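You operate a simulated robot arm through the tools that you are given. There is no shell and no other tool.

The job below is to be done with a simulated two-armed robot. You get a single attempt, and the scene is never put back.

## Task
Fold the board, pack it in the purple game and band the lid.
Fine: board flat on the floor of the box, lid seated, band pressed down at both ends.

It is judged by the outcome, as a careful person would: the job done as asked, and still so three seconds after it is handed in. It fails if anything else is knocked over, pushed out of place, dropped, spilled or broken. A push-on lid holds only when it is set on centred and level and pressed home; a screw cap is set on level and turned clockwise until tight. Flat cloth is picked up by pressing the open fingertips on it (5 to 10 N) and closing them slowly along it; thin cloth reads only 2 to 8 mm in the jaws.

## Robot
Two 7-joint arms with fingered hands on one trunk that stands fixed in place. Base frame: the origin is at the foot of the trunk, x ahead of it, y to its left, z up; the work surface is at about z = 930. Lengths are in mm, angles in degrees, forces in N, time in s.
The left shoulder is at [50, 214, 869], the right one opposite. With the tool pointing down near the work surface each hand reaches from about 260 to 860 mm from the base axis, measured 20 degrees to its own side. Payload 3 kg a hand.
The TCP of each hand is the grasp point between the finger pads, 26 mm short of the fingertips. In the tool frame z runs along the fingers and y along their closing line. The gripper opens to 132 mm; its body begins 73 mm behind the TCP. The gripper is a hand of 3 fingers: y runs from the thumb to the fingers, the wrist lies at [0, 0, -229] in the tool frame, and closing takes about 1.5 s.
Orientation is told as [roll, pitch, yaw] about the base's x, y, z axes, in that order, counted from this pose: with the fingers straight down and closing along the base's y, the tool's x points along the base's -x, its y along +y and its z along -z.

## Interface
- The arms move only by the tool step_arm. It takes "left_series", "right_series" or both (then of equal length, played together; a hand with none holds still); each is a list of rows, each a list of 2 entries, a list of its own where there are three numbers: the shift along the tool's x, y, z in m, then the turn, a rotation vector about the tool's x, y, z in degrees. In form: [[[x, y, z], [rx, ry, rz]], ...]. A call has 1 to 20 rows; each row shifts and turns the commanded pose from where the row before left it, along the tool's axes as they then stand. "left_jaw" and "right_jaw" are, for a hand that has rows, the opening, from 0 (shut) to 1 (fully open), set as the call begins (left out, the last holds). A row lasts 0.2 s, in which the tool goes at most 50 mm and 8.6 degrees; a call with a longer step from one row to the next is refused whole, and so is a gripper value outside its range. Where a pose cannot be reached the arm comes as near as it can. A force on the tool above 40 N (or 10 N above the force at the start of the call, whichever is more), or a blocked arm, ends the call early, and 0.2 s more pass. The fingers move at their own pace (about 72 mm/s each) and stop on an object; they squeeze with about 21 N. The grip force told is the motor's: it shows also when the fingers shut on nothing. Time passes only in rows, and 0.2 s behind the last, so rows that do not move let the fingers close. The reply holds the time, the measured pose of the TCP, the force on the tool along the base axes, the opening and the grip force, in the units named above and with some noise, with the torque about the TCP (base axes, N m) and any sound that the robot's microphone picked up.
- Cameras (640 x 400 px; columns grow to the right, rows downward): "scene" is now at [28.1, -38.3, 1517.1]; the picture's right is [-0.45, -0.89, 0.00], its down [-0.51, 0.26, -0.82] and it looks along [0.73, -0.37, -0.57] (base axes); focal length 344 px, centre (320, 200). "left" rides on the left gripper at [-62, 3, -92] in its tool frame; the picture's right is [-0.05, -1.00, 0.00], its down [0.83, -0.04, -0.56] and it looks along [0.55, -0.03, 0.83] (tool axes); focal length 230 px, centre (320, 200). "right" rides on the right gripper at [61, 3, -92] in its tool frame; the picture's right is [-0.05, 1.00, 0.00], its down [-0.83, -0.04, -0.55] and it looks along [-0.55, -0.03, 0.83] (tool axes); focal length 230 px, centre (320, 200).
- snapshot(camera): a new picture of that camera. It takes no simulated time.
- move_fingers(finger1, finger2, thumb_bend, hand): sets how far each is bent, from 0 (flat) to 1 (curled in); at 0.3 the hand is open as for a grip, at 0.7 the pads meet at the TCP. One left out holds its place. A second passes; each finger stops where it meets its share of the squeeze, and holds until it gets a number again. A gripper value or a shape takes the hand back. It gives what a move gives, with no picture; readings hold the bend of each and the force on the fingers (four entries, about 0 where the hand has none), thumb and palm.
- set_grasp(shape, hand): the hand has 3 fingers and takes this shape, open, in about a second: jaw (thumb against the fingers, like two jaws); tri (thumb and two fingers); tip (a fingertip pinch); poke (one finger out to press); point (the index stretched); flat (the hand flat); cup (the hand cupped); fist (a fist). The gripper value then closes the fingers along that shape, each until it touches; the sizes above hold for jaw. It gives what a move gives, with no picture.
- aim_head(pan, tilt): turns the head with the scene camera to pan (to the left, within 86 degrees either way) and tilt (down, from -29 to 69), counted from straight ahead of the robot. It gives what a move gives.
- point_at(camera, pixels): for up to 12 pixels [column, row] of the newest picture of that camera ("zoom" is the newest enlarged one), the place [x, y, z] in the base frame of the surface seen there, good to about 3 mm, but the place of the scene camera against the robot may be out by one fixed shift of up to 12 mm in any direction. It takes no simulated time.
- inspect(camera, box): a new picture of the part [left, top, right, bottom] of that camera's present view, enlarged. It takes no simulated time.
- sign_off(): hands the job in; it is judged then, once.

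Unless the task says otherwise, let go and move clear before handing in.

The tools are called after ">>>" by a JSON object that holds its "fn" and its "kwargs". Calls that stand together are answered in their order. step_arm: Moves the arms, as the interface text tells. Its arguments: {"type":"object","properties":{"left_series":{"type":"array","items":{"type":"array"}},"left_jaw":{"type":"number"},"right_series":{"type":"array","items":{"type":"array"}},"right_jaw":{"type":"number"}},"required":[]} The other tools are called the same way: set_grasp (shape, hand) gives the hand a shape; move_fingers (finger1, finger2, thumb_bend, hand) moves the fingers one by one; aim_head (pan, tilt) turns the head that bears the scene camera; snapshot (camera) takes a picture; point_at (camera, pixels) gives the place of the surface under pixels of a picture; inspect (camera, box) takes an enlarged picture of a part of a camera's view; sign_off () hands the job in.

At the start:

```text
t: 0.0
left_tool_pos: [435.5, -4.0, 1237.6]
left_tool_rot: [-0.1, -0.1, -22.1]
left_force: [1.6, -0.2, -0.3]
left_wrist_torque: [-0.02, -0.01, 0.03]
left_grip_width: 132.0
left_grip_force: 0.0
left_shape: jaw
left_bend: [0.3, 0.3, 0.3]
left_finger forces: [0.1, 0.0, 0.0, 0.0, 0.0, 0.1]
right_tool_pos: [350.9, -400.2, 1239.0]
right_tool_rot: [-0.1, -0.1, -22.1]
right_force: [0.0, 0.4, 0.1]
right_wrist_torque: [-0.01, -0.02, 0.02]
right_grip_width: 131.9
right_grip_force: 0.0
right_shape: jaw
right_bend: [0.3, 0.3, 0.3]
right_finger forces: [0.0, 0.0, 0.1, 0.0, 0.0, 0.1]
head pan, tilt (commanded): [-27.0, 35.1]
```

scene: 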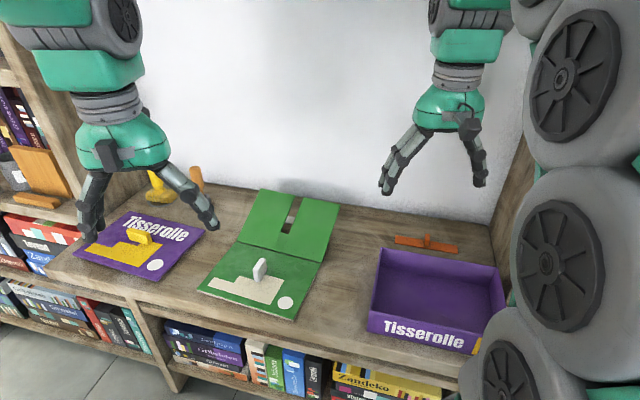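
right: 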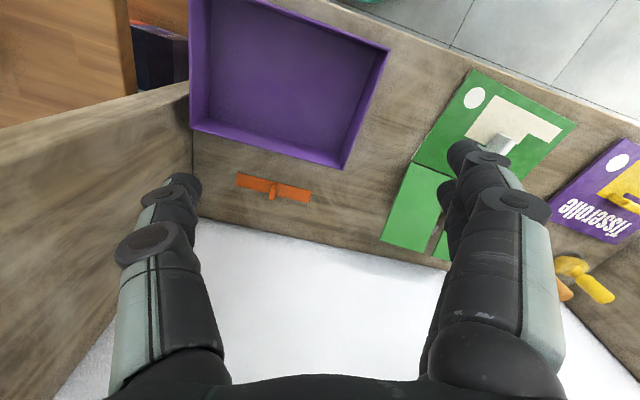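
left: 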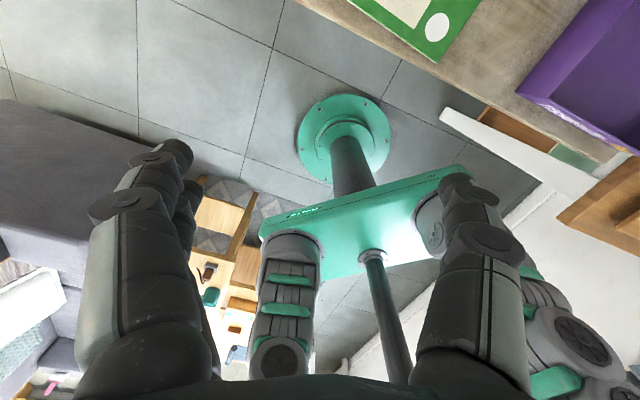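

The scene shows the purple box (435,300), the green hinged board (270,255) with a light knob (262,268), the purple lid with a yellow handle (140,240), and an orange strip with a knob (427,243). I'll look closer before moving.

>>> {"fn": "inspect", "kwargs": {"camera": "scene", "box": [180, 170, 360, 330]}}

>>> {"fn": "inspect", "kwargs": {"camera": "scene", "box": [350, 210, 530, 370]}}

>>> {"fn": "inspect", "kwargs": {"camera": "scene", "box": [60, 150, 240, 310]}}

```text
2.50 times, centred on (270, 250) of scene
```

zoom: 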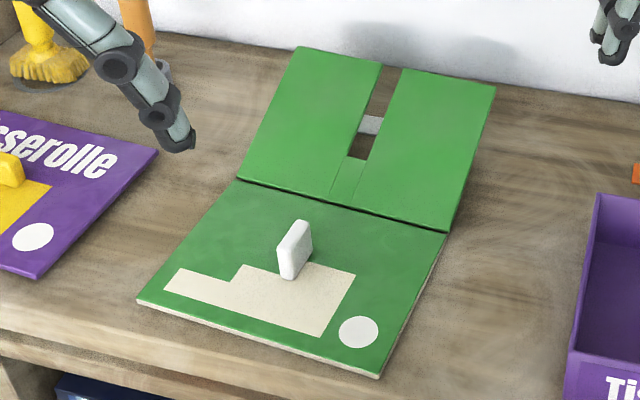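

```text
2.50 times, centred on (440, 290) of scene
```

zoom: 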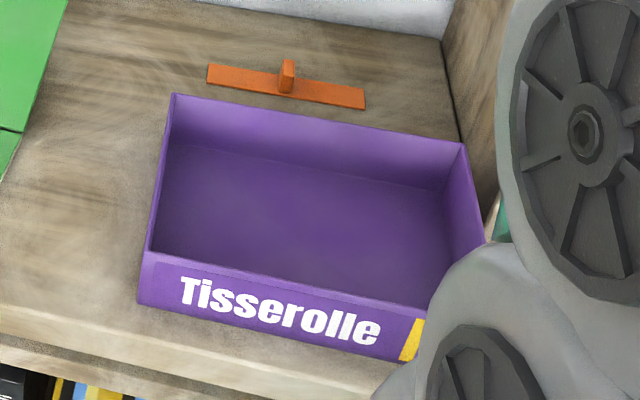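

```text
2.50 times, centred on (150, 230) of scene
```

zoom: 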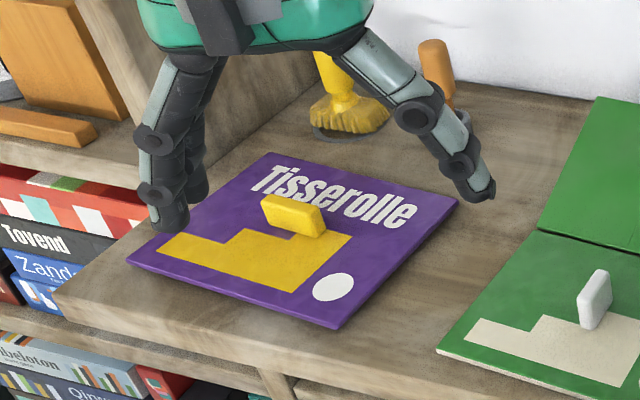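

The board's far leaf has a slot (zoom 365,130), which should take the white knob when folded over. I'll measure key points.

>>> {"fn": "inspect", "kwargs": {"camera": "scene", "box": [230, 180, 350, 260]}}

>>> {"fn": "point_at", "kwargs": {"camera": "scene", "pixels": [[262, 189], [339, 205], [238, 242], [320, 261], [198, 289], [293, 319], [263, 262], [258, 280], [289, 222], [293, 206], [284, 229], [262, 270]]}}

```text
5.00 times, centred on (290, 220) of scene
```

zoom: 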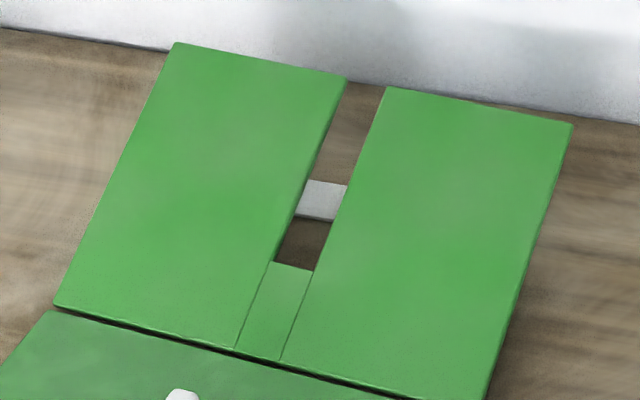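

```text
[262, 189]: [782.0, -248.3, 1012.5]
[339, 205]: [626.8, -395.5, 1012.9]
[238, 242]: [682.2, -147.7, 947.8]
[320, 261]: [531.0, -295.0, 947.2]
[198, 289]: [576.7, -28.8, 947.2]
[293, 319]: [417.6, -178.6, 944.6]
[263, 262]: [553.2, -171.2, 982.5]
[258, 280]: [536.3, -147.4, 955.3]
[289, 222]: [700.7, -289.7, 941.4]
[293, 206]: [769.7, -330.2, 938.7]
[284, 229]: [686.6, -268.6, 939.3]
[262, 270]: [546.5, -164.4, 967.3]
```

The far leaf stands tilted about 25° (outer edge z≈1012, hinge z≈947), and something white shows in the slot at (294,220). I'll measure that, plus the box, lid and band.

>>> {"fn": "point_at", "kwargs": {"camera": "zoom", "pixels": [[310, 200], [330, 200], [300, 235], [290, 270], [260, 330], [345, 82], [385, 90], [330, 150], [320, 185], [316, 216], [180, 350], [200, 250]]}}

>>> {"fn": "point_at", "kwargs": {"camera": "scene", "pixels": [[380, 249], [504, 266], [368, 313], [367, 332], [472, 354], [395, 239], [458, 250], [427, 237], [428, 247], [412, 243], [440, 300], [400, 290]]}}

>>> {"fn": "point_at", "kwargs": {"camera": "scene", "pixels": [[140, 210], [204, 230], [72, 253], [155, 281], [127, 231], [138, 231], [150, 238], [133, 240], [145, 246], [110, 258], [155, 264], [220, 290]]}}

```text
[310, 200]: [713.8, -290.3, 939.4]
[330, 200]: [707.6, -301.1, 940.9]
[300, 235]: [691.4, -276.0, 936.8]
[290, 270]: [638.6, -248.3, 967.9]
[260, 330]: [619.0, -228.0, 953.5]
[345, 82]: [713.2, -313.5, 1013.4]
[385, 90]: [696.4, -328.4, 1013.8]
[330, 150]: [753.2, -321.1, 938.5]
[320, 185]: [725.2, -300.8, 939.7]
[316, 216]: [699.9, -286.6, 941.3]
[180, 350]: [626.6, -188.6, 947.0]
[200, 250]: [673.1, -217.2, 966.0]
```

```text
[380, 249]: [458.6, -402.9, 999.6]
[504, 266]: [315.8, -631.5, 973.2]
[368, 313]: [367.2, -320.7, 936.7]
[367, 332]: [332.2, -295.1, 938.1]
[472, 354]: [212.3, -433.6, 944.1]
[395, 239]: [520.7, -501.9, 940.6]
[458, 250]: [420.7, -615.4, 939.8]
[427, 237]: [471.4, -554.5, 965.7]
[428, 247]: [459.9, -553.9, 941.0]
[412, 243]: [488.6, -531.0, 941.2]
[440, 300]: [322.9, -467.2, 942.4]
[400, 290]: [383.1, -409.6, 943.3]
```

```text
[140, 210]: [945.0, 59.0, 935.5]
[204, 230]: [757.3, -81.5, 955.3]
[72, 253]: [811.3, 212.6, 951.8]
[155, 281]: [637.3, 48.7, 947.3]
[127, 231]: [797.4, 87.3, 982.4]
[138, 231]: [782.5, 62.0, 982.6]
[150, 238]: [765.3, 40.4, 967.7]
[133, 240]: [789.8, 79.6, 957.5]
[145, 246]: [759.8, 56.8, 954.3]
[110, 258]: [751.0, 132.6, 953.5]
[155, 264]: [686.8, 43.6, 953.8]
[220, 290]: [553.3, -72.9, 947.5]
```

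The white object in the slot lies near table height, so it may be a leg or handle under the leaf. I'll enlarge the band, lid and box from both available viewpoints.

>>> {"fn": "inspect", "kwargs": {"camera": "scene", "box": [385, 220, 475, 270]}}

>>> {"fn": "inspect", "kwargs": {"camera": "right", "box": [180, 0, 420, 220]}}

>>> {"fn": "inspect", "kwargs": {"camera": "right", "box": [370, 50, 640, 300]}}

>>> {"fn": "inspect", "kwargs": {"camera": "scene", "box": [60, 180, 220, 300]}}

```text
7.11 times, centred on (430, 245) of scene
```

zoom: 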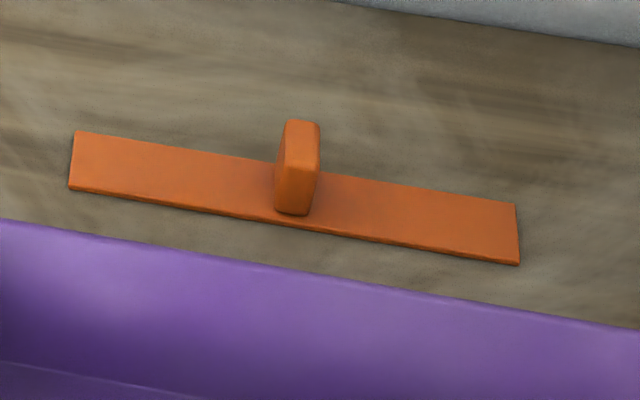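

```text
1.82 times, centred on (300, 110) of right
```

zoom: 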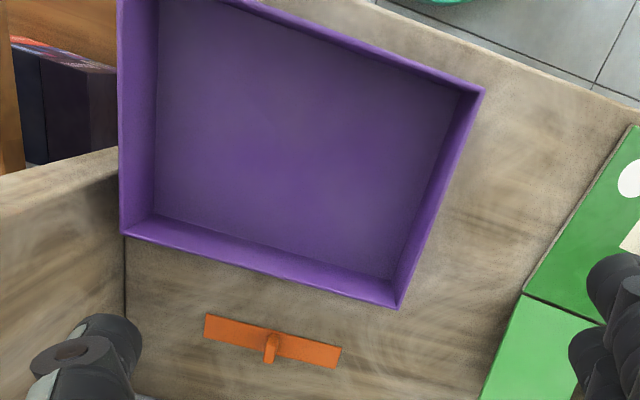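

```text
1.60 times, centred on (505, 175) of right
```

zoom: 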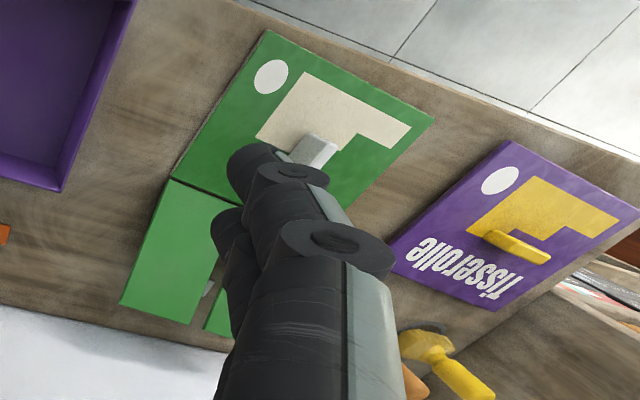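

```text
3.33 times, centred on (140, 240) of scene
```

zoom: 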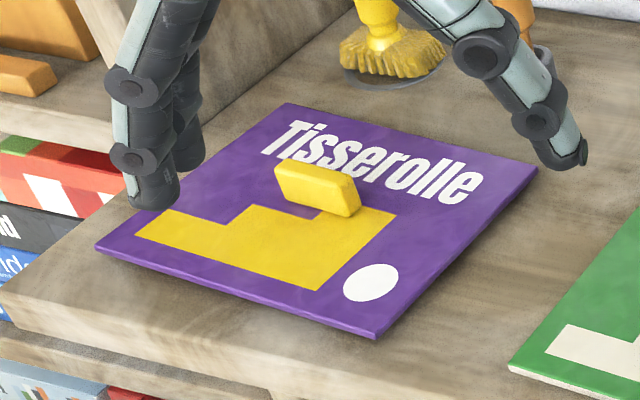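

The right hand camera also sees the box, band and part of the board, without the scene camera's unknown shift. I'll measure shared points to calibrate.

>>> {"fn": "snapshot", "kwargs": {"camera": "right"}}

>>> {"fn": "point_at", "kwargs": {"camera": "right", "pixels": [[238, 179], [309, 196], [272, 197], [340, 165], [386, 47], [192, 128], [290, 70], [250, 184], [300, 192], [225, 150], [400, 100], [470, 72]]}}

>>> {"fn": "point_at", "kwargs": {"camera": "right", "pixels": [[576, 123], [414, 163], [500, 150], [505, 138], [383, 240], [640, 140], [600, 240], [615, 200], [630, 185], [475, 100], [550, 130], [420, 200]]}}

```text
taken
```

right: 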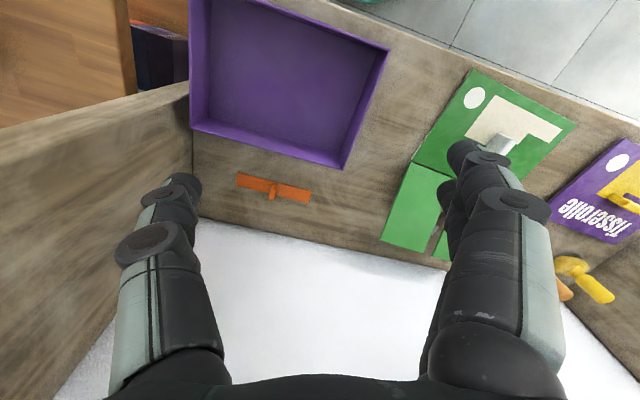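

```text
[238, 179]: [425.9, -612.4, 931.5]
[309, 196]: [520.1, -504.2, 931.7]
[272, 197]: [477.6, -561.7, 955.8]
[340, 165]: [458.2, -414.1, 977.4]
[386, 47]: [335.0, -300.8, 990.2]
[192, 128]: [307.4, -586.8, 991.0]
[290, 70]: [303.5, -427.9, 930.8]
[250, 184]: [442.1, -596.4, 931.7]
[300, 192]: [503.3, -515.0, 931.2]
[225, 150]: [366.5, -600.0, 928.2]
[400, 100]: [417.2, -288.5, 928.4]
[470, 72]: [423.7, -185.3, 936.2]
```

```text
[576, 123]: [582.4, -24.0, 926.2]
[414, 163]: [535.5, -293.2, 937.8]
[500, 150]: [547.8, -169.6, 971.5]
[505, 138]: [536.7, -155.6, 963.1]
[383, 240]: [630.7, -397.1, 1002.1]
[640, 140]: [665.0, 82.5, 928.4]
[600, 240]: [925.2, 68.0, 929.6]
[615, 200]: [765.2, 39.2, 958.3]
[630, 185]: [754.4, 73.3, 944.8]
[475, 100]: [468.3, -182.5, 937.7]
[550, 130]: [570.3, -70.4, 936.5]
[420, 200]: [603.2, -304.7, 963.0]
```

Scene readings are about 10 mm high in z and 3 mm short in x compared with the right camera, so the table is at about 929. I'll check the walls around the shelf and the lid before moving.

>>> {"fn": "point_at", "kwargs": {"camera": "right", "pixels": [[198, 205], [196, 150], [300, 235], [380, 252], [215, 218], [150, 150], [440, 266], [550, 250], [190, 60], [100, 200], [340, 250], [230, 225]]}}

>>> {"fn": "point_at", "kwargs": {"camera": "scene", "pixels": [[141, 212], [203, 229], [70, 253], [154, 282], [154, 285], [70, 256], [480, 222], [300, 190], [220, 187], [494, 240], [120, 238], [141, 243]]}}

```text
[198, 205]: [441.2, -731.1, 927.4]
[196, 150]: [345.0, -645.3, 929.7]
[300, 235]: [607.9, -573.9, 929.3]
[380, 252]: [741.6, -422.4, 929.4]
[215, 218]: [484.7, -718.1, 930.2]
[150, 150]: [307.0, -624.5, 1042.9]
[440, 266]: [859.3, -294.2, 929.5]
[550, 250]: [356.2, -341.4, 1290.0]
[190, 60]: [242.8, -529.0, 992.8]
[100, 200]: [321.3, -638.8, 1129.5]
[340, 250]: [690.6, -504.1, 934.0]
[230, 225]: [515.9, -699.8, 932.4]
```

```text
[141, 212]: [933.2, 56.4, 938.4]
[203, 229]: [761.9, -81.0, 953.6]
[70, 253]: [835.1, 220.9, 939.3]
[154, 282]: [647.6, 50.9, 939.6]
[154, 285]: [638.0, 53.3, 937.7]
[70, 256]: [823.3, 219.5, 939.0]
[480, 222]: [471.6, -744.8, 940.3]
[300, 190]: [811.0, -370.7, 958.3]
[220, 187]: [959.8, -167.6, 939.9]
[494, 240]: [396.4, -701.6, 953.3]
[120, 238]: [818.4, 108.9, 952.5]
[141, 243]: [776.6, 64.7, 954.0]
```

The back wall is about 120 mm behind the leaf's edge, so there is room to work. I'll bring the right hand above the band, turn it to the shelf's angle and look closely at the box and band.

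>>> {"fn": "step_arm", "kwargs": {"right_series": [[[-0.0296, -0.0096, 0.0298], [0, 0, 0]], [[-0.0296, -0.0096, 0.0298], [0, 0, 0]], [[-0.0296, -0.0096, 0.0298], [0, 0, 0]], [[-0.0296, -0.0096, 0.0298], [0, 0, 0]], [[-0.0296, -0.0096, 0.0298], [0, 0, 0]], [[0, 0, 0], [0, 0, -8.4]], [[0, 0, 0], [0, 0, -8.4]], [[0, 0, 0], [0, 0, -8.4]], [[0, 0, 0], [0, 0, -8.4]], [[0, 0, 0], [0, 0, -8.4]], [[0, 0, 0], [0, 0, -8.4]], [[0, 0, 0], [0, 0, -8.4]], [[0, 0, 0], [0, 0, -8.4]], [[0, 0, 0], [0, 0, 0]]]}}

>>> {"fn": "snapshot", "kwargs": {"camera": "right"}}

>>> {"fn": "snapshot", "kwargs": {"camera": "scene"}}

```text
t: 3.0
left_tool_pos: [436.7, -3.4, 1238.5]
left_tool_rot: [-0.1, 0.0, -22.0]
left_force: [0.3, -0.4, -0.4]
left_wrist_torque: [-0.02, 0.01, -0.01]
left_grip_width: 132.0
left_grip_force: 0.1
left_shape: jaw
left_bend: [0.3, 0.3, 0.3]
left_finger forces: [0.0, 0.1, 0.1, 0.0, 0.1, 0.0]
right_tool_pos: [471.5, -501.1, 1087.9]
right_tool_rot: [0.0, 0.0, 45.2]
right_force: [-0.3, 1.4, -0.2]
right_wrist_torque: [-0.01, 0.01, 0.01]
right_grip_width: 131.8
right_grip_force: 0.0
right_shape: jaw
right_bend: [0.3, 0.3, 0.3]
right_finger forces: [0.0, 0.0, 0.1, 0.1, 0.1, 0.1]
head pan, tilt (commanded): [-27.0, 35.1]
```

```text
taken
```

right: 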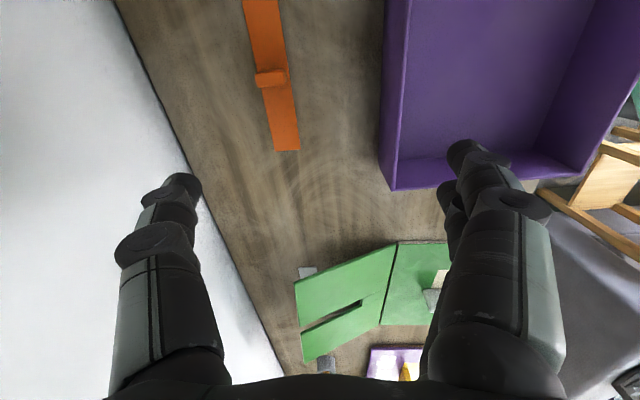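

```text
taken
```

scene: 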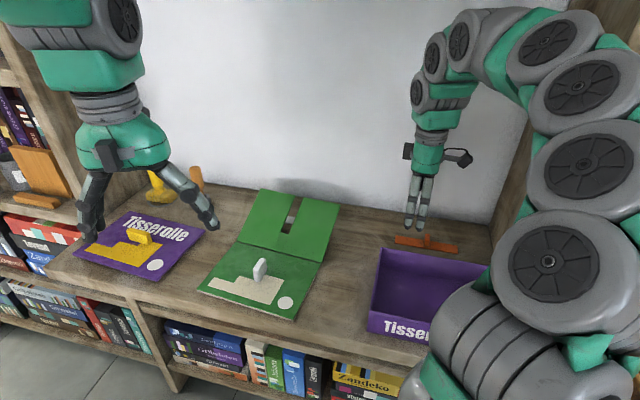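

A grey bar sticks out from under both ends of the far leaf ((307,272) and (326,365)), so the leaf is resting on a prop. I'll zoom in on that, and measure the box and band from here.

>>> {"fn": "inspect", "kwargs": {"camera": "right", "box": [270, 230, 470, 390]}}

>>> {"fn": "point_at", "kwargs": {"camera": "zoom", "pixels": [[110, 128], [130, 135], [100, 145], [180, 130], [180, 380], [190, 160], [200, 200], [85, 200], [110, 360], [350, 260], [340, 50], [400, 45]]}}

>>> {"fn": "inspect", "kwargs": {"camera": "right", "box": [230, 0, 410, 160]}}

>>> {"fn": "point_at", "kwargs": {"camera": "right", "pixels": [[275, 150], [299, 150], [281, 2], [246, 2], [257, 80], [287, 78], [272, 70], [392, 189], [400, 186], [386, 100], [410, 100], [560, 168]]}}

```text
2.50 times, centred on (370, 310) of right
```

zoom: 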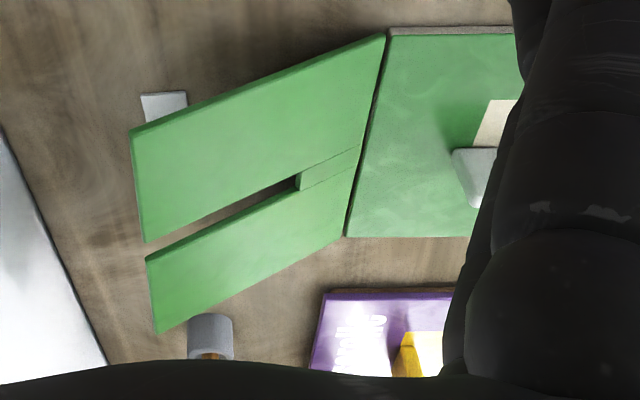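

```text
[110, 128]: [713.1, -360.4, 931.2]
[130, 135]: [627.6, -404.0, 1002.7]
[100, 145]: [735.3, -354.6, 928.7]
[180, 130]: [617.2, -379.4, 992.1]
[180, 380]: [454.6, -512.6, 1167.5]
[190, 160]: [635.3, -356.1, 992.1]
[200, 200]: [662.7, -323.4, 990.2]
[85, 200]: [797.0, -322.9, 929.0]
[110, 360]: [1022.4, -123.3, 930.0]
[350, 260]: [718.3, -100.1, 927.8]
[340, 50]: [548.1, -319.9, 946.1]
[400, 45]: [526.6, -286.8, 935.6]
```

```text
2.50 times, centred on (320, 80) of right
```

zoom: 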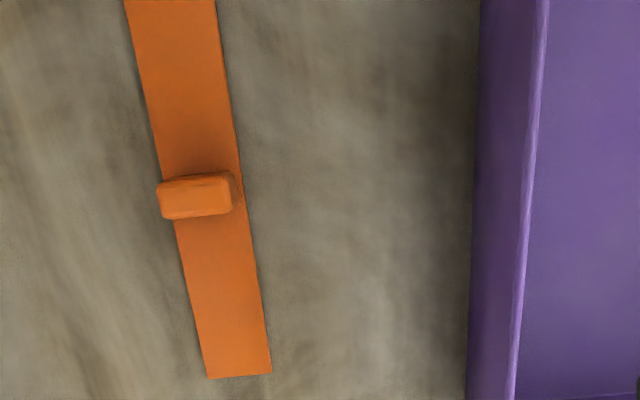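

```text
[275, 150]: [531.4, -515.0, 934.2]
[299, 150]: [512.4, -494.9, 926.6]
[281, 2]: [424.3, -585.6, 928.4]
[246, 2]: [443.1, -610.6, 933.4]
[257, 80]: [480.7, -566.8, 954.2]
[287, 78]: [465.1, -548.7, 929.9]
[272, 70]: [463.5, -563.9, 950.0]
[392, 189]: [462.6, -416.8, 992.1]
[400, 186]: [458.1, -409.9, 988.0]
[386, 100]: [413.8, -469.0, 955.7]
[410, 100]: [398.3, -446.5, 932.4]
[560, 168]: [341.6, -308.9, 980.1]
```

The grey piece at (307,272) looks like a thin strip lying under the far leaf. I'll re-zoom to locate it.

>>> {"fn": "inspect", "kwargs": {"camera": "right", "box": [280, 240, 380, 302]}}

>>> {"fn": "point_at", "kwargs": {"camera": "right", "pixels": [[302, 270], [308, 270], [314, 269], [303, 276], [309, 275], [300, 268], [316, 267], [320, 275]]}}

```text
6.40 times, centred on (330, 271) of right
```

zoom: 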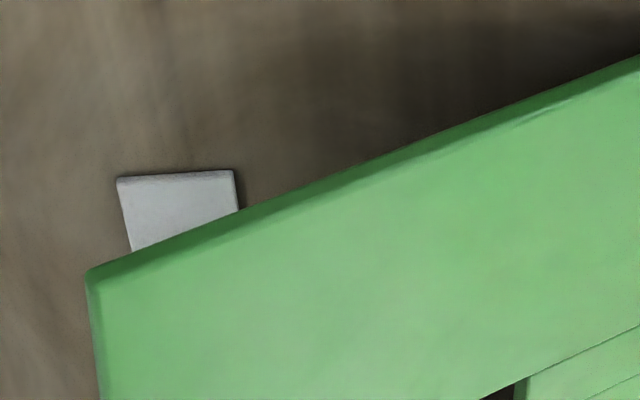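

```text
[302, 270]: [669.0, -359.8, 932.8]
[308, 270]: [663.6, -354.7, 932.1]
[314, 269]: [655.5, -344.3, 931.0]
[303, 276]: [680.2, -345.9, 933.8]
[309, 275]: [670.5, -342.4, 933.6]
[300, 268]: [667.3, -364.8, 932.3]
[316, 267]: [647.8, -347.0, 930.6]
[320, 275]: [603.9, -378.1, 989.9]
```

A thin grey strip lies flat under the far leaf; I'll leave it alone. The leaf is held up by its hinge at about 25°. I'll come in from the board's right end with the right hand tilted, straddle the leaf's edge loosely and carry it over; first I move clear and tilt the hand.

>>> {"fn": "step_arm", "kwargs": {"right_series": [[[-0.036, -0.00425, 0], [0, 0, 0.25]], [[-0.036, -0.00425, 0], [0, 0, 0.25]], [[-0.036, -0.00425, 0], [0, 0, 0.25]], [[-0.036, -0.00425, 0], [0, 0, 0.25]], [[0, 0, 0], [0, -8.125, 0]], [[0, 0, 0], [0, -8.125, 0]], [[0, 0, 0], [0, -8.125, 0]], [[0, 0, 0], [0, -8.125, 0]], [[0, 0, 0], [0, -8.125, 0]], [[0, 0, 0], [0, -8.125, 0]], [[0, 0, 0], [0, -8.125, 0]], [[0, 0, 0], [0, -8.125, 0]], [[0, 0, 0], [0, 0, 0]]], "right_jaw": 0.45}}

>>> {"fn": "snapshot", "kwargs": {"camera": "right"}}

>>> {"fn": "snapshot", "kwargs": {"camera": "scene"}}

```text
t: 5.8
left_tool_pos: [436.7, 3.4, 1236.8]
left_tool_rot: [-0.1, 0.0, -21.6]
left_force: [-0.3, -0.9, 0.2]
left_wrist_torque: [-0.03, -0.04, 0.0]
left_grip_width: 132.0
left_grip_force: 0.0
left_shape: jaw
left_bend: [0.3, 0.3, 0.3]
left_finger forces: [0.1, 0.1, 0.0, 0.0, 0.0, 0.0]
right_tool_pos: [593.2, -378.8, 1119.6]
right_tool_rot: [2.2, -63.4, 42.3]
right_force: [0.4, 0.3, -0.1]
right_wrist_torque: [-0.01, -0.01, 0.03]
right_grip_width: 59.9
right_grip_force: 0.1
right_shape: jaw
right_bend: [0.73, 0.73, 0.7]
right_finger forces: [0.1, 0.0, 0.0, 0.0, 0.0, 0.0]
right hand out of reach, approached as far as the arm can: row 12
head pan, tilt (commanded): [-27.0, 35.1]
```

```text
taken
```

right: 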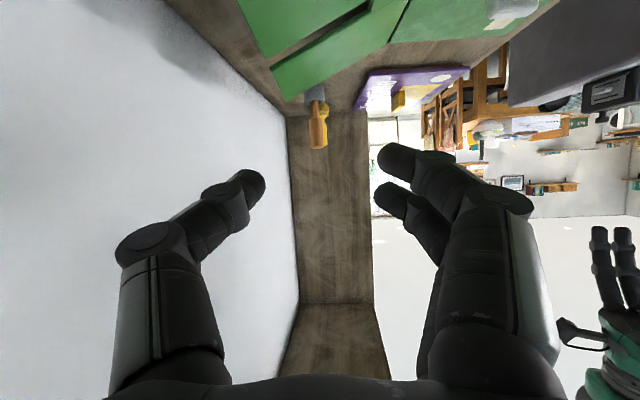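

```text
taken
```

scene: 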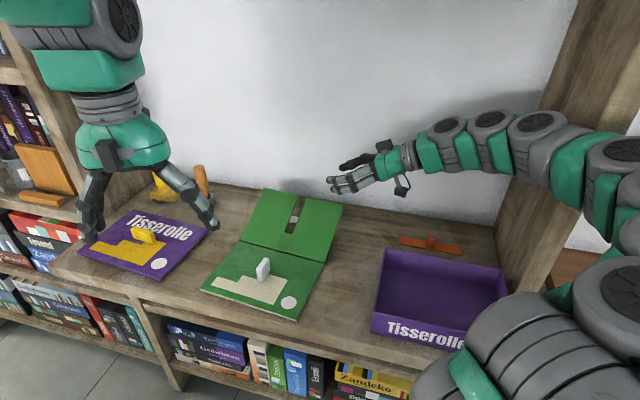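

The hand could not tilt the full 65° (row 12 fell short). I'll back the tilt off to about 50° and roll the hand so the jaw straddles the leaf's slope.

>>> {"fn": "step_arm", "kwargs": {"right_series": [[[0, 0, 0], [0, 7.5, 0]], [[0, 0, 0], [0, 7.5, 0]], [[0, 0, 0], [0, 0, 0]], [[0, 0, 0], [0, 0, 0]]]}}

```text
t: 6.8
left_tool_pos: [436.5, -5.0, 1237.6]
left_tool_rot: [0.1, 0.0, -22.1]
left_force: [0.2, 0.1, 0.5]
left_wrist_torque: [-0.02, 0.03, -0.01]
left_grip_width: 131.9
left_grip_force: 0.1
left_shape: jaw
left_bend: [0.3, 0.3, 0.3]
left_finger forces: [0.0, 0.0, 0.1, 0.0, 0.1, 0.1]
right_tool_pos: [585.5, -392.3, 1122.5]
right_tool_rot: [-0.1, -50.1, 44.1]
right_force: [0.2, 0.0, 0.9]
right_wrist_torque: [0.02, 0.0, -0.02]
right_grip_width: 59.4
right_grip_force: 0.1
right_shape: jaw
right_bend: [0.73, 0.73, 0.7]
right_finger forces: [0.0, 0.0, 0.1, 0.0, 0.1, 0.0]
head pan, tilt (commanded): [-27.0, 35.1]
```

The hand is now tilted 50° at [585,-392,1122]. Turning it 30° more toward the wall side gives better clearance from the box, and puts the thumb under the leaf's outer right corner; I'll do that in free air and open the jaw.

>>> {"fn": "step_arm", "kwargs": {"right_series": [[[0, 0, 0], [-5.745, 0, -4.8225]], [[0, 0, 0], [-5.745, 0, -4.8225]], [[0, 0, 0], [-5.745, 0, -4.8225]], [[0, 0, 0], [-5.745, 0, -4.8225]], [[0, 0, 0], [0, 0, 0]], [[0, 0, 0], [0, 0, 0]]], "right_jaw": 1.0}}

>>> {"fn": "snapshot", "kwargs": {"camera": "right"}}

>>> {"fn": "snapshot", "kwargs": {"camera": "scene"}}

```text
t: 8.2
left_tool_pos: [436.2, -4.0, 1237.6]
left_tool_rot: [0.1, 0.0, -22.1]
left_force: [0.2, 1.0, 0.1]
left_wrist_torque: [0.01, -0.02, -0.02]
left_grip_width: 132.0
left_grip_force: 0.2
left_shape: jaw
left_bend: [0.3, 0.3, 0.3]
left_finger forces: [0.0, 0.0, 0.0, 0.0, 0.0, 0.0]
right_tool_pos: [538.4, -310.0, 1148.6]
right_tool_rot: [0.7, -49.3, 72.5]
right_force: [-0.2, 0.6, -0.3]
right_wrist_torque: [-0.03, 0.05, 0.02]
right_grip_width: 132.0
right_grip_force: 0.1
right_shape: jaw
right_bend: [0.3, 0.3, 0.3]
right_finger forces: [0.0, 0.0, 0.1, 0.1, 0.0, 0.0]
right hand out of reach, approached as far as the arm can: row 2, 3, 4
head pan, tilt (commanded): [-27.0, 35.1]
```

```text
taken
```

right: 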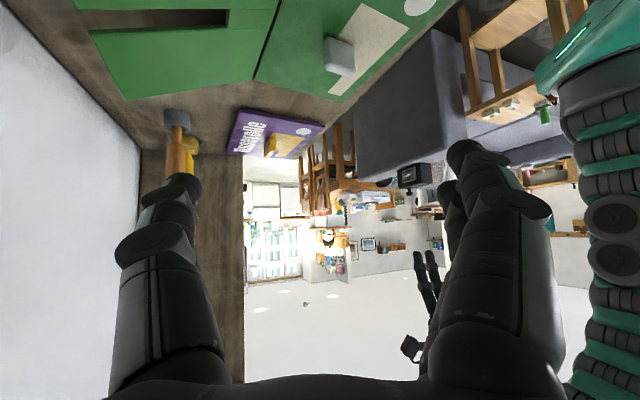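

```text
taken
```

scene: 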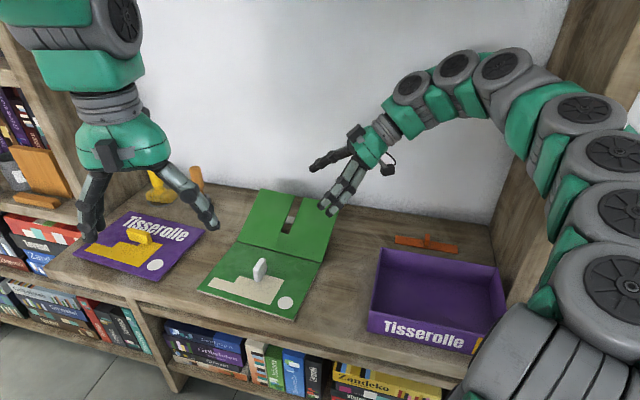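

That orientation is out of reach, so I'll go for a plan with the hand held vertical: thumb hooked under the leaf's outer edge from the wall side, fingers on the inner side to catch it as it passes upright. First I set the hand upright again at the board's angle.

>>> {"fn": "step_arm", "kwargs": {"right_series": [[[0, 0, 0], [0, 8.22, 0]], [[0, 0, 0], [0, 8.22, 0]], [[0, 0, 0], [0, 8.22, 0]], [[0, 0, 0], [0, 8.22, 0]], [[0, 0, 0], [0, 8.22, 0]], [[0, 0, 0], [0, 8.22, 0]], [[0, 0, 0], [0, 0, 7.1]], [[0, 0, 0], [0, 0, 7.1]], [[0, 0, 0], [0, 0, 7.1]], [[0, 0, 0], [0, 0, 7.1]], [[0, 0, 0], [0, 0, 0]], [[0, 0, 0], [0, 0, 0]]]}}

```text
t: 10.8
left_tool_pos: [434.9, -3.5, 1237.5]
left_tool_rot: [0.0, 0.0, -22.1]
left_force: [0.9, -0.1, -0.8]
left_wrist_torque: [0.02, -0.01, -0.02]
left_grip_width: 131.8
left_grip_force: 0.0
left_shape: jaw
left_bend: [0.3, 0.3, 0.3]
left_finger forces: [0.0, 0.1, 0.0, 0.0, 0.0, 0.1]
right_tool_pos: [537.2, -311.1, 1148.7]
right_tool_rot: [0.4, -0.6, 45.7]
right_force: [0.6, 0.5, 0.5]
right_wrist_torque: [-0.02, 0.0, -0.03]
right_grip_width: 131.9
right_grip_force: 0.1
right_shape: jaw
right_bend: [0.3, 0.3, 0.3]
right_finger forces: [0.0, 0.0, 0.0, 0.1, 0.0, 0.1]
head pan, tilt (commanded): [-27.0, 35.1]
```

The hand is vertical again at [537,-311,1149], yaw 45.7. I'll curl only the thumb here in the air, to see its hook shape.

>>> {"fn": "move_fingers", "kwargs": {"hand": "right", "thumb_bend": 0.8, "finger1": 0.3, "finger2": 0.3}}

>>> {"fn": "snapshot", "kwargs": {"camera": "right"}}

>>> {"fn": "inspect", "kwargs": {"camera": "scene", "box": [280, 90, 440, 230]}}

```text
t: 11.8
left_tool_pos: [436.2, -2.9, 1237.5]
left_tool_rot: [0.0, 0.0, -22.1]
left_force: [0.0, 0.2, -0.5]
left_wrist_torque: [-0.02, -0.03, 0.02]
left_grip_width: 132.0
left_grip_force: 0.1
left_shape: jaw
left_bend: [0.3, 0.3, 0.3]
left_finger forces: [0.0, 0.0, 0.0, 0.0, 0.0, 0.0]
right_tool_pos: [537.3, -311.2, 1148.6]
right_tool_rot: [0.4, -0.7, 45.7]
right_force: [-0.2, 0.4, -0.3]
right_wrist_torque: [-0.03, -0.02, 0.01]
right_grip_width: 53.3
right_grip_force: 0.0
right_shape: fingers
right_bend: [0.3, 0.3, 0.8]
right_finger forces: [0.0, 0.1, 0.0, 0.1, 0.2, 0.0]
head pan, tilt (commanded): [-27.0, 35.1]
```

```text
taken
```

right: 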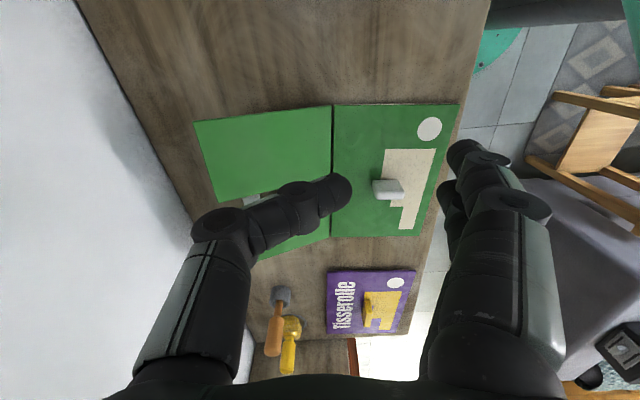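

```text
2.86 times, centred on (360, 160) of scene
```

zoom: 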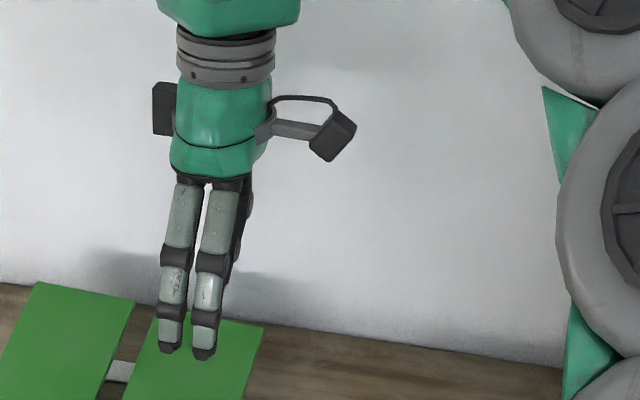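

The thumb at 0.8 makes a good inward hook. I'll measure where it sits relative to the tool point.

>>> {"fn": "point_at", "kwargs": {"camera": "right", "pixels": [[340, 190], [330, 190], [300, 205], [270, 225], [225, 222], [205, 225], [215, 240], [190, 320], [322, 210], [465, 155], [440, 200], [490, 200]]}}

```text
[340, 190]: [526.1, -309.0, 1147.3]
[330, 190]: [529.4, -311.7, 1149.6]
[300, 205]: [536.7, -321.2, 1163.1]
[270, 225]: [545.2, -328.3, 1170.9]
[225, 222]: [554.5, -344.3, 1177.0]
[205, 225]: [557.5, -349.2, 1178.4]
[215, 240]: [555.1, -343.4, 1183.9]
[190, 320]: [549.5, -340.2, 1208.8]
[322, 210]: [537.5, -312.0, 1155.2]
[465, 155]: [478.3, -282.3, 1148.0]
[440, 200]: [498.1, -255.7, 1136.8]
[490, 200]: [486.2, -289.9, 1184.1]
```

The hook runs from the knuckle (y≈-45) to the tip (y≈+10, level with the tool point), nearly horizontal. Now I'll curl the two fingers out of the way and look again.

>>> {"fn": "move_fingers", "kwargs": {"hand": "right", "finger1": 1.0, "finger2": 1.0, "thumb_bend": 0.8}}

>>> {"fn": "snapshot", "kwargs": {"camera": "right"}}

>>> {"fn": "inspect", "kwargs": {"camera": "scene", "box": [280, 90, 440, 230]}}

```text
t: 12.8
left_tool_pos: [436.2, -3.7, 1238.1]
left_tool_rot: [0.0, 0.0, -22.1]
left_force: [0.2, 0.3, -0.9]
left_wrist_torque: [-0.02, -0.04, -0.01]
left_grip_width: 132.0
left_grip_force: 0.0
left_shape: jaw
left_bend: [0.3, 0.3, 0.3]
left_finger forces: [0.0, 0.1, 0.1, 0.1, 0.0, 0.0]
right_tool_pos: [536.5, -311.4, 1147.7]
right_tool_rot: [0.2, -0.7, 45.7]
right_force: [0.4, 0.0, 0.3]
right_wrist_torque: [0.02, 0.01, -0.01]
right_grip_width: 0.2
right_grip_force: 0.1
right_shape: fingers
right_bend: [0.74, 0.74, 0.81]
right_finger forces: [0.0, 0.0, 0.0, 0.1, 0.1, 0.0]
head pan, tilt (commanded): [-27.0, 35.1]
```

```text
taken
```

right: 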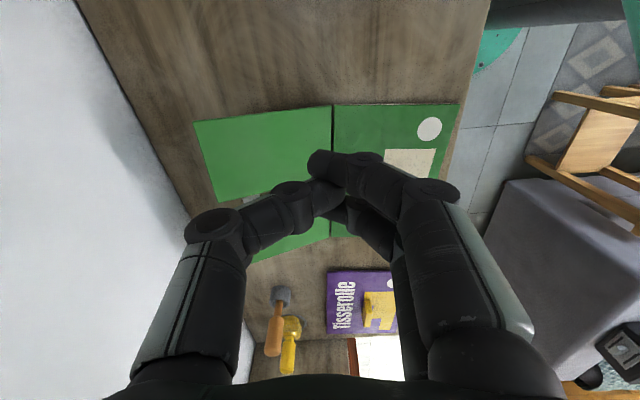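

```text
2.86 times, centred on (360, 160) of scene
```

zoom: 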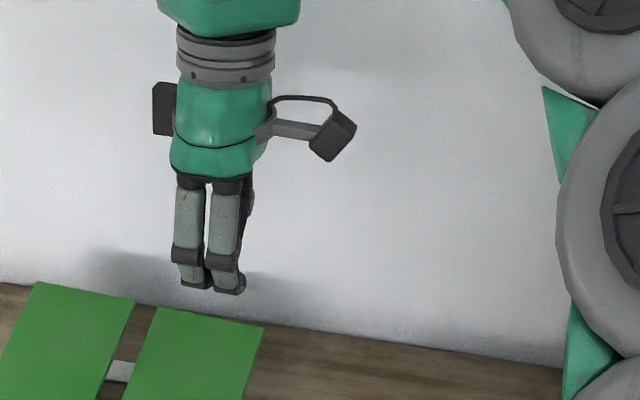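

The curled fingers meet the thumb, so they'd sit where the leaf must go. I'll try opening the two fingers flat instead and measure their tips.

>>> {"fn": "move_fingers", "kwargs": {"hand": "right", "finger1": 0.0, "finger2": 0.0, "thumb_bend": 0.8}}

>>> {"fn": "snapshot", "kwargs": {"camera": "right"}}

>>> {"fn": "inspect", "kwargs": {"camera": "scene", "box": [280, 90, 440, 230]}}

```text
t: 13.8
left_tool_pos: [437.7, -3.6, 1238.2]
left_tool_rot: [0.0, 0.0, -22.1]
left_force: [-0.5, 0.1, 0.3]
left_wrist_torque: [-0.05, 0.0, 0.0]
left_grip_width: 131.9
left_grip_force: 0.0
left_shape: jaw
left_bend: [0.3, 0.3, 0.3]
left_finger forces: [0.0, 0.0, 0.1, 0.0, 0.1, 0.0]
right_tool_pos: [537.2, -311.0, 1148.3]
right_tool_rot: [0.4, -0.5, 45.7]
right_force: [0.3, -0.5, 0.0]
right_wrist_torque: [-0.02, 0.0, 0.0]
right_grip_width: 81.5
right_grip_force: 0.2
right_shape: fingers
right_bend: [0.0, 0.0, 0.8]
right_finger forces: [0.0, 0.0, 0.0, 0.0, 0.0, 0.1]
head pan, tilt (commanded): [-27.0, 35.1]
```

```text
taken
```

right: 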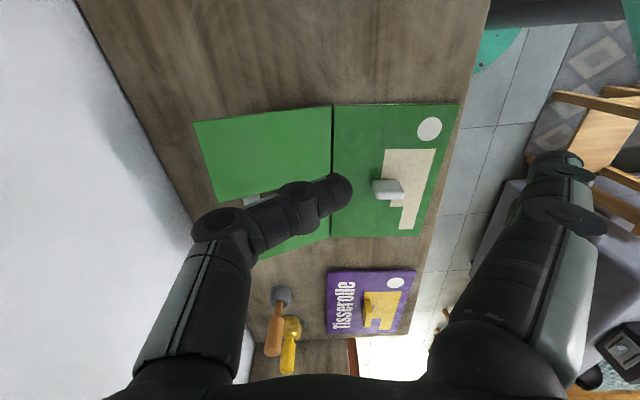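

```text
2.86 times, centred on (360, 160) of scene
```

zoom: 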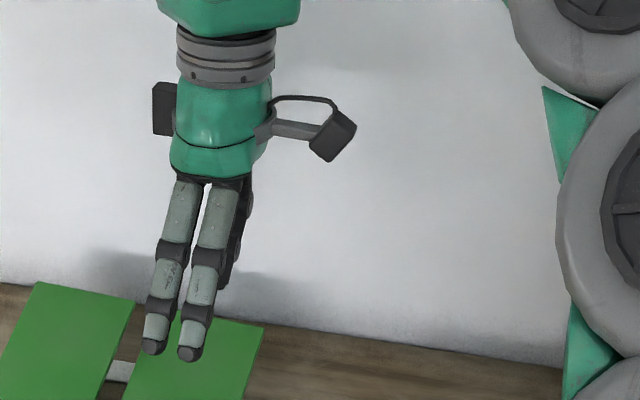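

>>> {"fn": "point_at", "kwargs": {"camera": "right", "pixels": [[552, 158], [535, 165], [565, 185], [580, 215], [540, 205], [520, 250], [345, 190], [500, 270], [450, 330], [575, 165]]}}

```text
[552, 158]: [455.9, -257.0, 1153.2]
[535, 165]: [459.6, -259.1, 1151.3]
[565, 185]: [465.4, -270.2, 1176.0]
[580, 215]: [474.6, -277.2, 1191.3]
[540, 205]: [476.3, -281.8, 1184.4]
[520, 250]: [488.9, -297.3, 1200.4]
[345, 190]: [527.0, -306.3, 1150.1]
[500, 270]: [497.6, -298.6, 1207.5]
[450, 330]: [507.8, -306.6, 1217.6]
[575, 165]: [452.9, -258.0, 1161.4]
```

Fingers held flat reach out to y≈96 with tips level with the tool point, which clears the leaf. I'll move the hand to the wall side of the leaf's outer edge, staying above it, with a slight 6° lean.

>>> {"fn": "step_arm", "kwargs": {"right_series": [[[0, 0, 0], [0, 0, 1.5]], [[-0.01132, -0.0308, 0.0162], [0, 0, 0]], [[-0.01132, -0.0308, 0.0162], [0, 0, 0]], [[-0.01132, -0.0308, 0.0162], [0, 0, 0]], [[-0.01132, -0.0308, 0.0162], [0, 0, 0]], [[-0.01132, -0.0308, 0.0162], [0, 0, 0]], [[0, 0, 0], [-6, 0, 0]], [[0, 0, 0], [0, 0, 0]]]}}

>>> {"fn": "snapshot", "kwargs": {"camera": "right"}}

>>> {"fn": "snapshot", "kwargs": {"camera": "scene"}}

```text
t: 15.6
left_tool_pos: [436.4, -3.9, 1237.9]
left_tool_rot: [0.0, -0.1, -22.0]
left_force: [-0.7, -0.6, -0.7]
left_wrist_torque: [-0.03, 0.0, 0.03]
left_grip_width: 132.2
left_grip_force: 0.2
left_shape: jaw
left_bend: [0.3, 0.3, 0.3]
left_finger forces: [0.0, 0.0, 0.0, 0.0, 0.1, 0.1]
right_tool_pos: [684.8, -381.1, 1067.5]
right_tool_rot: [6.4, -0.6, 44.3]
right_force: [0.0, 0.8, 0.3]
right_wrist_torque: [0.0, 0.0, -0.02]
right_grip_width: 82.4
right_grip_force: 0.0
right_shape: fingers
right_bend: [0.0, 0.0, 0.8]
right_finger forces: [0.0, 0.0, 0.0, 0.1, 0.0, 0.0]
head pan, tilt (commanded): [-27.0, 35.1]
```

```text
taken
```

right: 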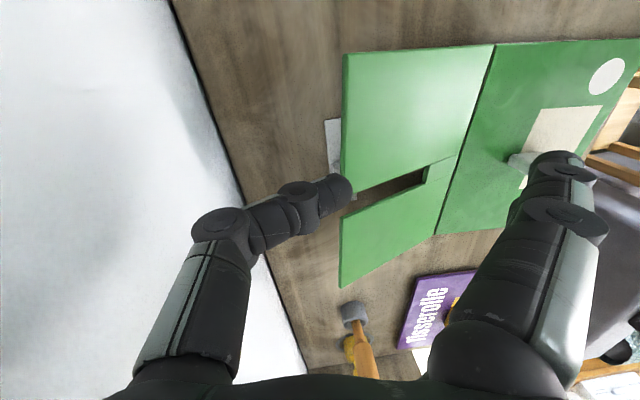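

```text
taken
```

scene: 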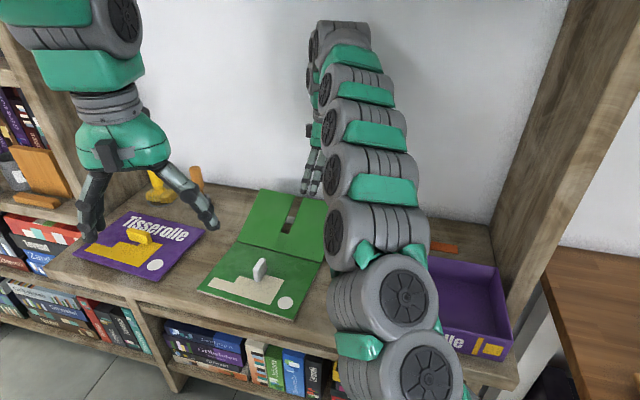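

The hand is behind the leaf's outer edge. I'll verify the edge and strip positions from this close view before going down.

>>> {"fn": "point_at", "kwargs": {"camera": "right", "pixels": [[330, 125], [338, 160], [346, 60], [346, 150], [346, 225], [346, 280], [493, 50], [442, 230], [270, 300], [225, 150], [335, 122], [328, 150]]}}

>>> {"fn": "inspect", "kwargs": {"camera": "right", "box": [290, 90, 450, 230]}}

```text
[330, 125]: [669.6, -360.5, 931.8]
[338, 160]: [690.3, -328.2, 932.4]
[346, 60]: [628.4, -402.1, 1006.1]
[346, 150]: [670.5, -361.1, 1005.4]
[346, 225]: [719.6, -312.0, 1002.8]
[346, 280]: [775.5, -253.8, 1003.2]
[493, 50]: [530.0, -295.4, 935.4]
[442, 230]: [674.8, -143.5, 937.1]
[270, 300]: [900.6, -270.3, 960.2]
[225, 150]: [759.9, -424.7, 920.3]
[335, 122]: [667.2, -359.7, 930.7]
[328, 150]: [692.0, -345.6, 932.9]
```

```text
2.86 times, centred on (370, 160) of right
```

zoom: 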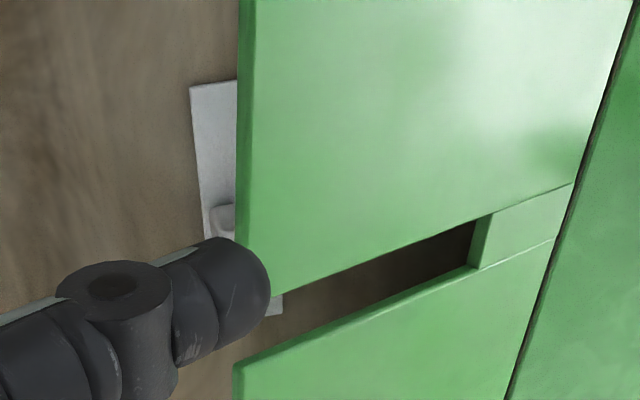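

The view shows the grey strip has its own knob (zoom 222,218), so it is a second band lying under the leaf, which I must not disturb. The leaf's edge is at n≈143, z≈1004; I'll go down behind the edge and slide the thumb hook under it.

>>> {"fn": "step_arm", "kwargs": {"right_series": [[[0, -0.00447, 0.0275], [0, 0, 0]], [[0, -0.00447, 0.0275], [0, 0, 0]], [[0, -0.00447, 0.0275], [0, 0, 0]], [[0, 0, 0], [0, 0, 0]]]}}

>>> {"fn": "snapshot", "kwargs": {"camera": "right"}}

>>> {"fn": "inspect", "kwargs": {"camera": "scene", "box": [220, 140, 380, 280]}}

```text
t: 16.6
left_tool_pos: [435.7, -2.7, 1237.8]
left_tool_rot: [0.0, 0.0, -22.1]
left_force: [-0.3, -0.2, 0.1]
left_wrist_torque: [0.0, 0.02, 0.06]
left_grip_width: 131.8
left_grip_force: 0.0
left_shape: jaw
left_bend: [0.3, 0.3, 0.3]
left_finger forces: [0.0, 0.0, 0.1, 0.1, 0.1, 0.0]
right_tool_pos: [688.3, -384.6, 985.2]
right_tool_rot: [6.3, -0.5, 44.2]
right_force: [0.5, 0.5, 0.5]
right_wrist_torque: [0.05, -0.03, 0.0]
right_grip_width: 82.0
right_grip_force: 0.0
right_shape: fingers
right_bend: [0.0, 0.0, 0.8]
right_finger forces: [0.0, 0.0, 0.0, 0.0, 0.0, 0.1]
head pan, tilt (commanded): [-27.0, 35.1]
```

```text
taken
```

right: 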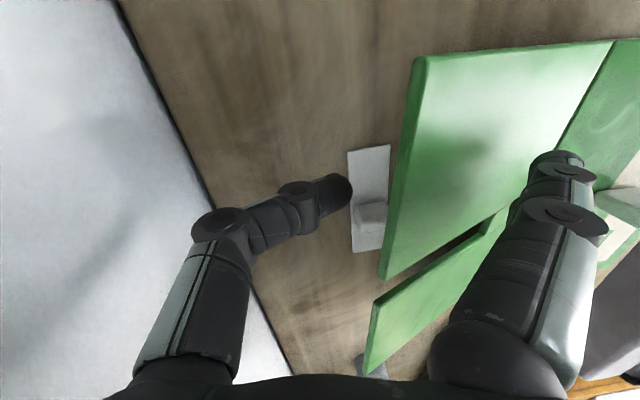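

```text
2.86 times, centred on (300, 210) of scene
```

zoom: 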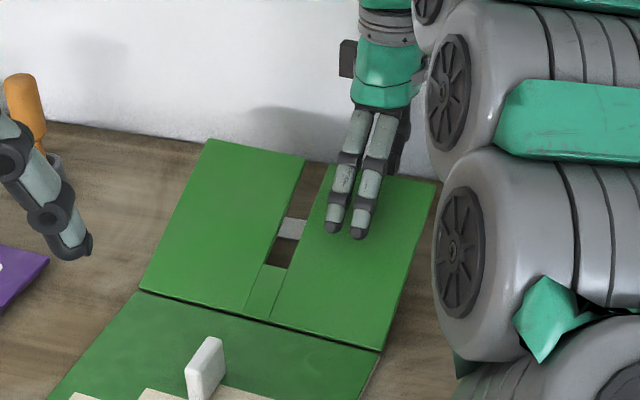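

The grey strip is fully visible now at (350–390, 145–252). I'll measure it and its knob before sliding in.

>>> {"fn": "point_at", "kwargs": {"camera": "right", "pixels": [[349, 153], [389, 147], [354, 250], [382, 247], [370, 215], [360, 208], [385, 205], [370, 170], [384, 278], [416, 60], [340, 185], [368, 235]]}}

>>> {"fn": "inspect", "kwargs": {"camera": "right", "box": [310, 120, 430, 270]}}

```text
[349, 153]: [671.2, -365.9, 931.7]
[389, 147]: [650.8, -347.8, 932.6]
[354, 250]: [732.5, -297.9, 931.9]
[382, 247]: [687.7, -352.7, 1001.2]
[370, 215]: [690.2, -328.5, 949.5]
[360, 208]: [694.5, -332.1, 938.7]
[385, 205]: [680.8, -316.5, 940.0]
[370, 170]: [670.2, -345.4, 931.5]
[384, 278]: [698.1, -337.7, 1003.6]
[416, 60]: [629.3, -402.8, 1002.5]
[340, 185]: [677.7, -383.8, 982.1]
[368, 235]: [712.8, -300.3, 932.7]
```

```text
2.67 times, centred on (370, 195) of right
```

zoom: 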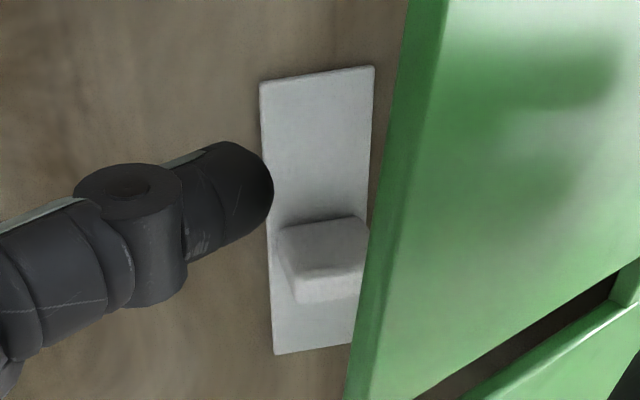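

The grey strip is about 90 mm long with a low knob around d≈-17, and my thumb at d≈-64 clears it. Sliding the hook under the leaf's edge now.

>>> {"fn": "step_arm", "kwargs": {"right_series": [[[0, 0.01, 0.0065], [0, 0, 0]], [[0, 0.012, 0.004], [0, 0, 0]], [[0, 0.0118, 0.0031], [0, 0, 0]], [[0, 0, 0], [0, 0, 0]]]}}

>>> {"fn": "snapshot", "kwargs": {"camera": "right"}}

>>> {"fn": "inspect", "kwargs": {"camera": "scene", "box": [220, 140, 380, 280]}}

```text
t: 17.6
left_tool_pos: [436.2, -2.7, 1237.7]
left_tool_rot: [-0.1, 0.0, -22.0]
left_force: [0.1, 0.7, 0.7]
left_wrist_torque: [0.0, 0.03, 0.02]
left_grip_width: 132.0
left_grip_force: 0.0
left_shape: jaw
left_bend: [0.3, 0.3, 0.3]
left_finger forces: [0.0, 0.0, 0.0, 0.0, 0.0, 0.0]
right_tool_pos: [663.9, -357.6, 974.4]
right_tool_rot: [6.2, -0.5, 44.2]
right_force: [0.2, 0.1, -0.2]
right_wrist_torque: [0.02, 0.01, 0.0]
right_grip_width: 81.8
right_grip_force: 0.1
right_shape: fingers
right_bend: [0.0, 0.0, 0.8]
right_finger forces: [0.0, 0.0, 0.0, 0.0, 0.0, 0.1]
head pan, tilt (commanded): [-27.0, 35.1]
```

```text
taken
```

right: 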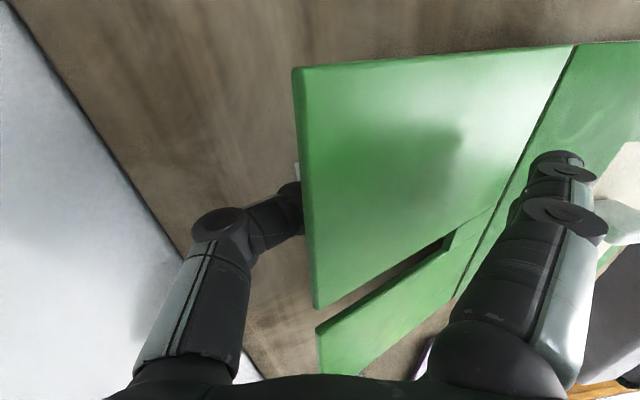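

```text
2.86 times, centred on (300, 210) of scene
```

zoom: 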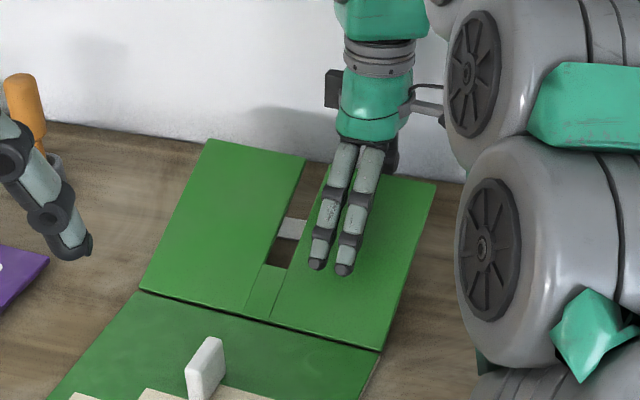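

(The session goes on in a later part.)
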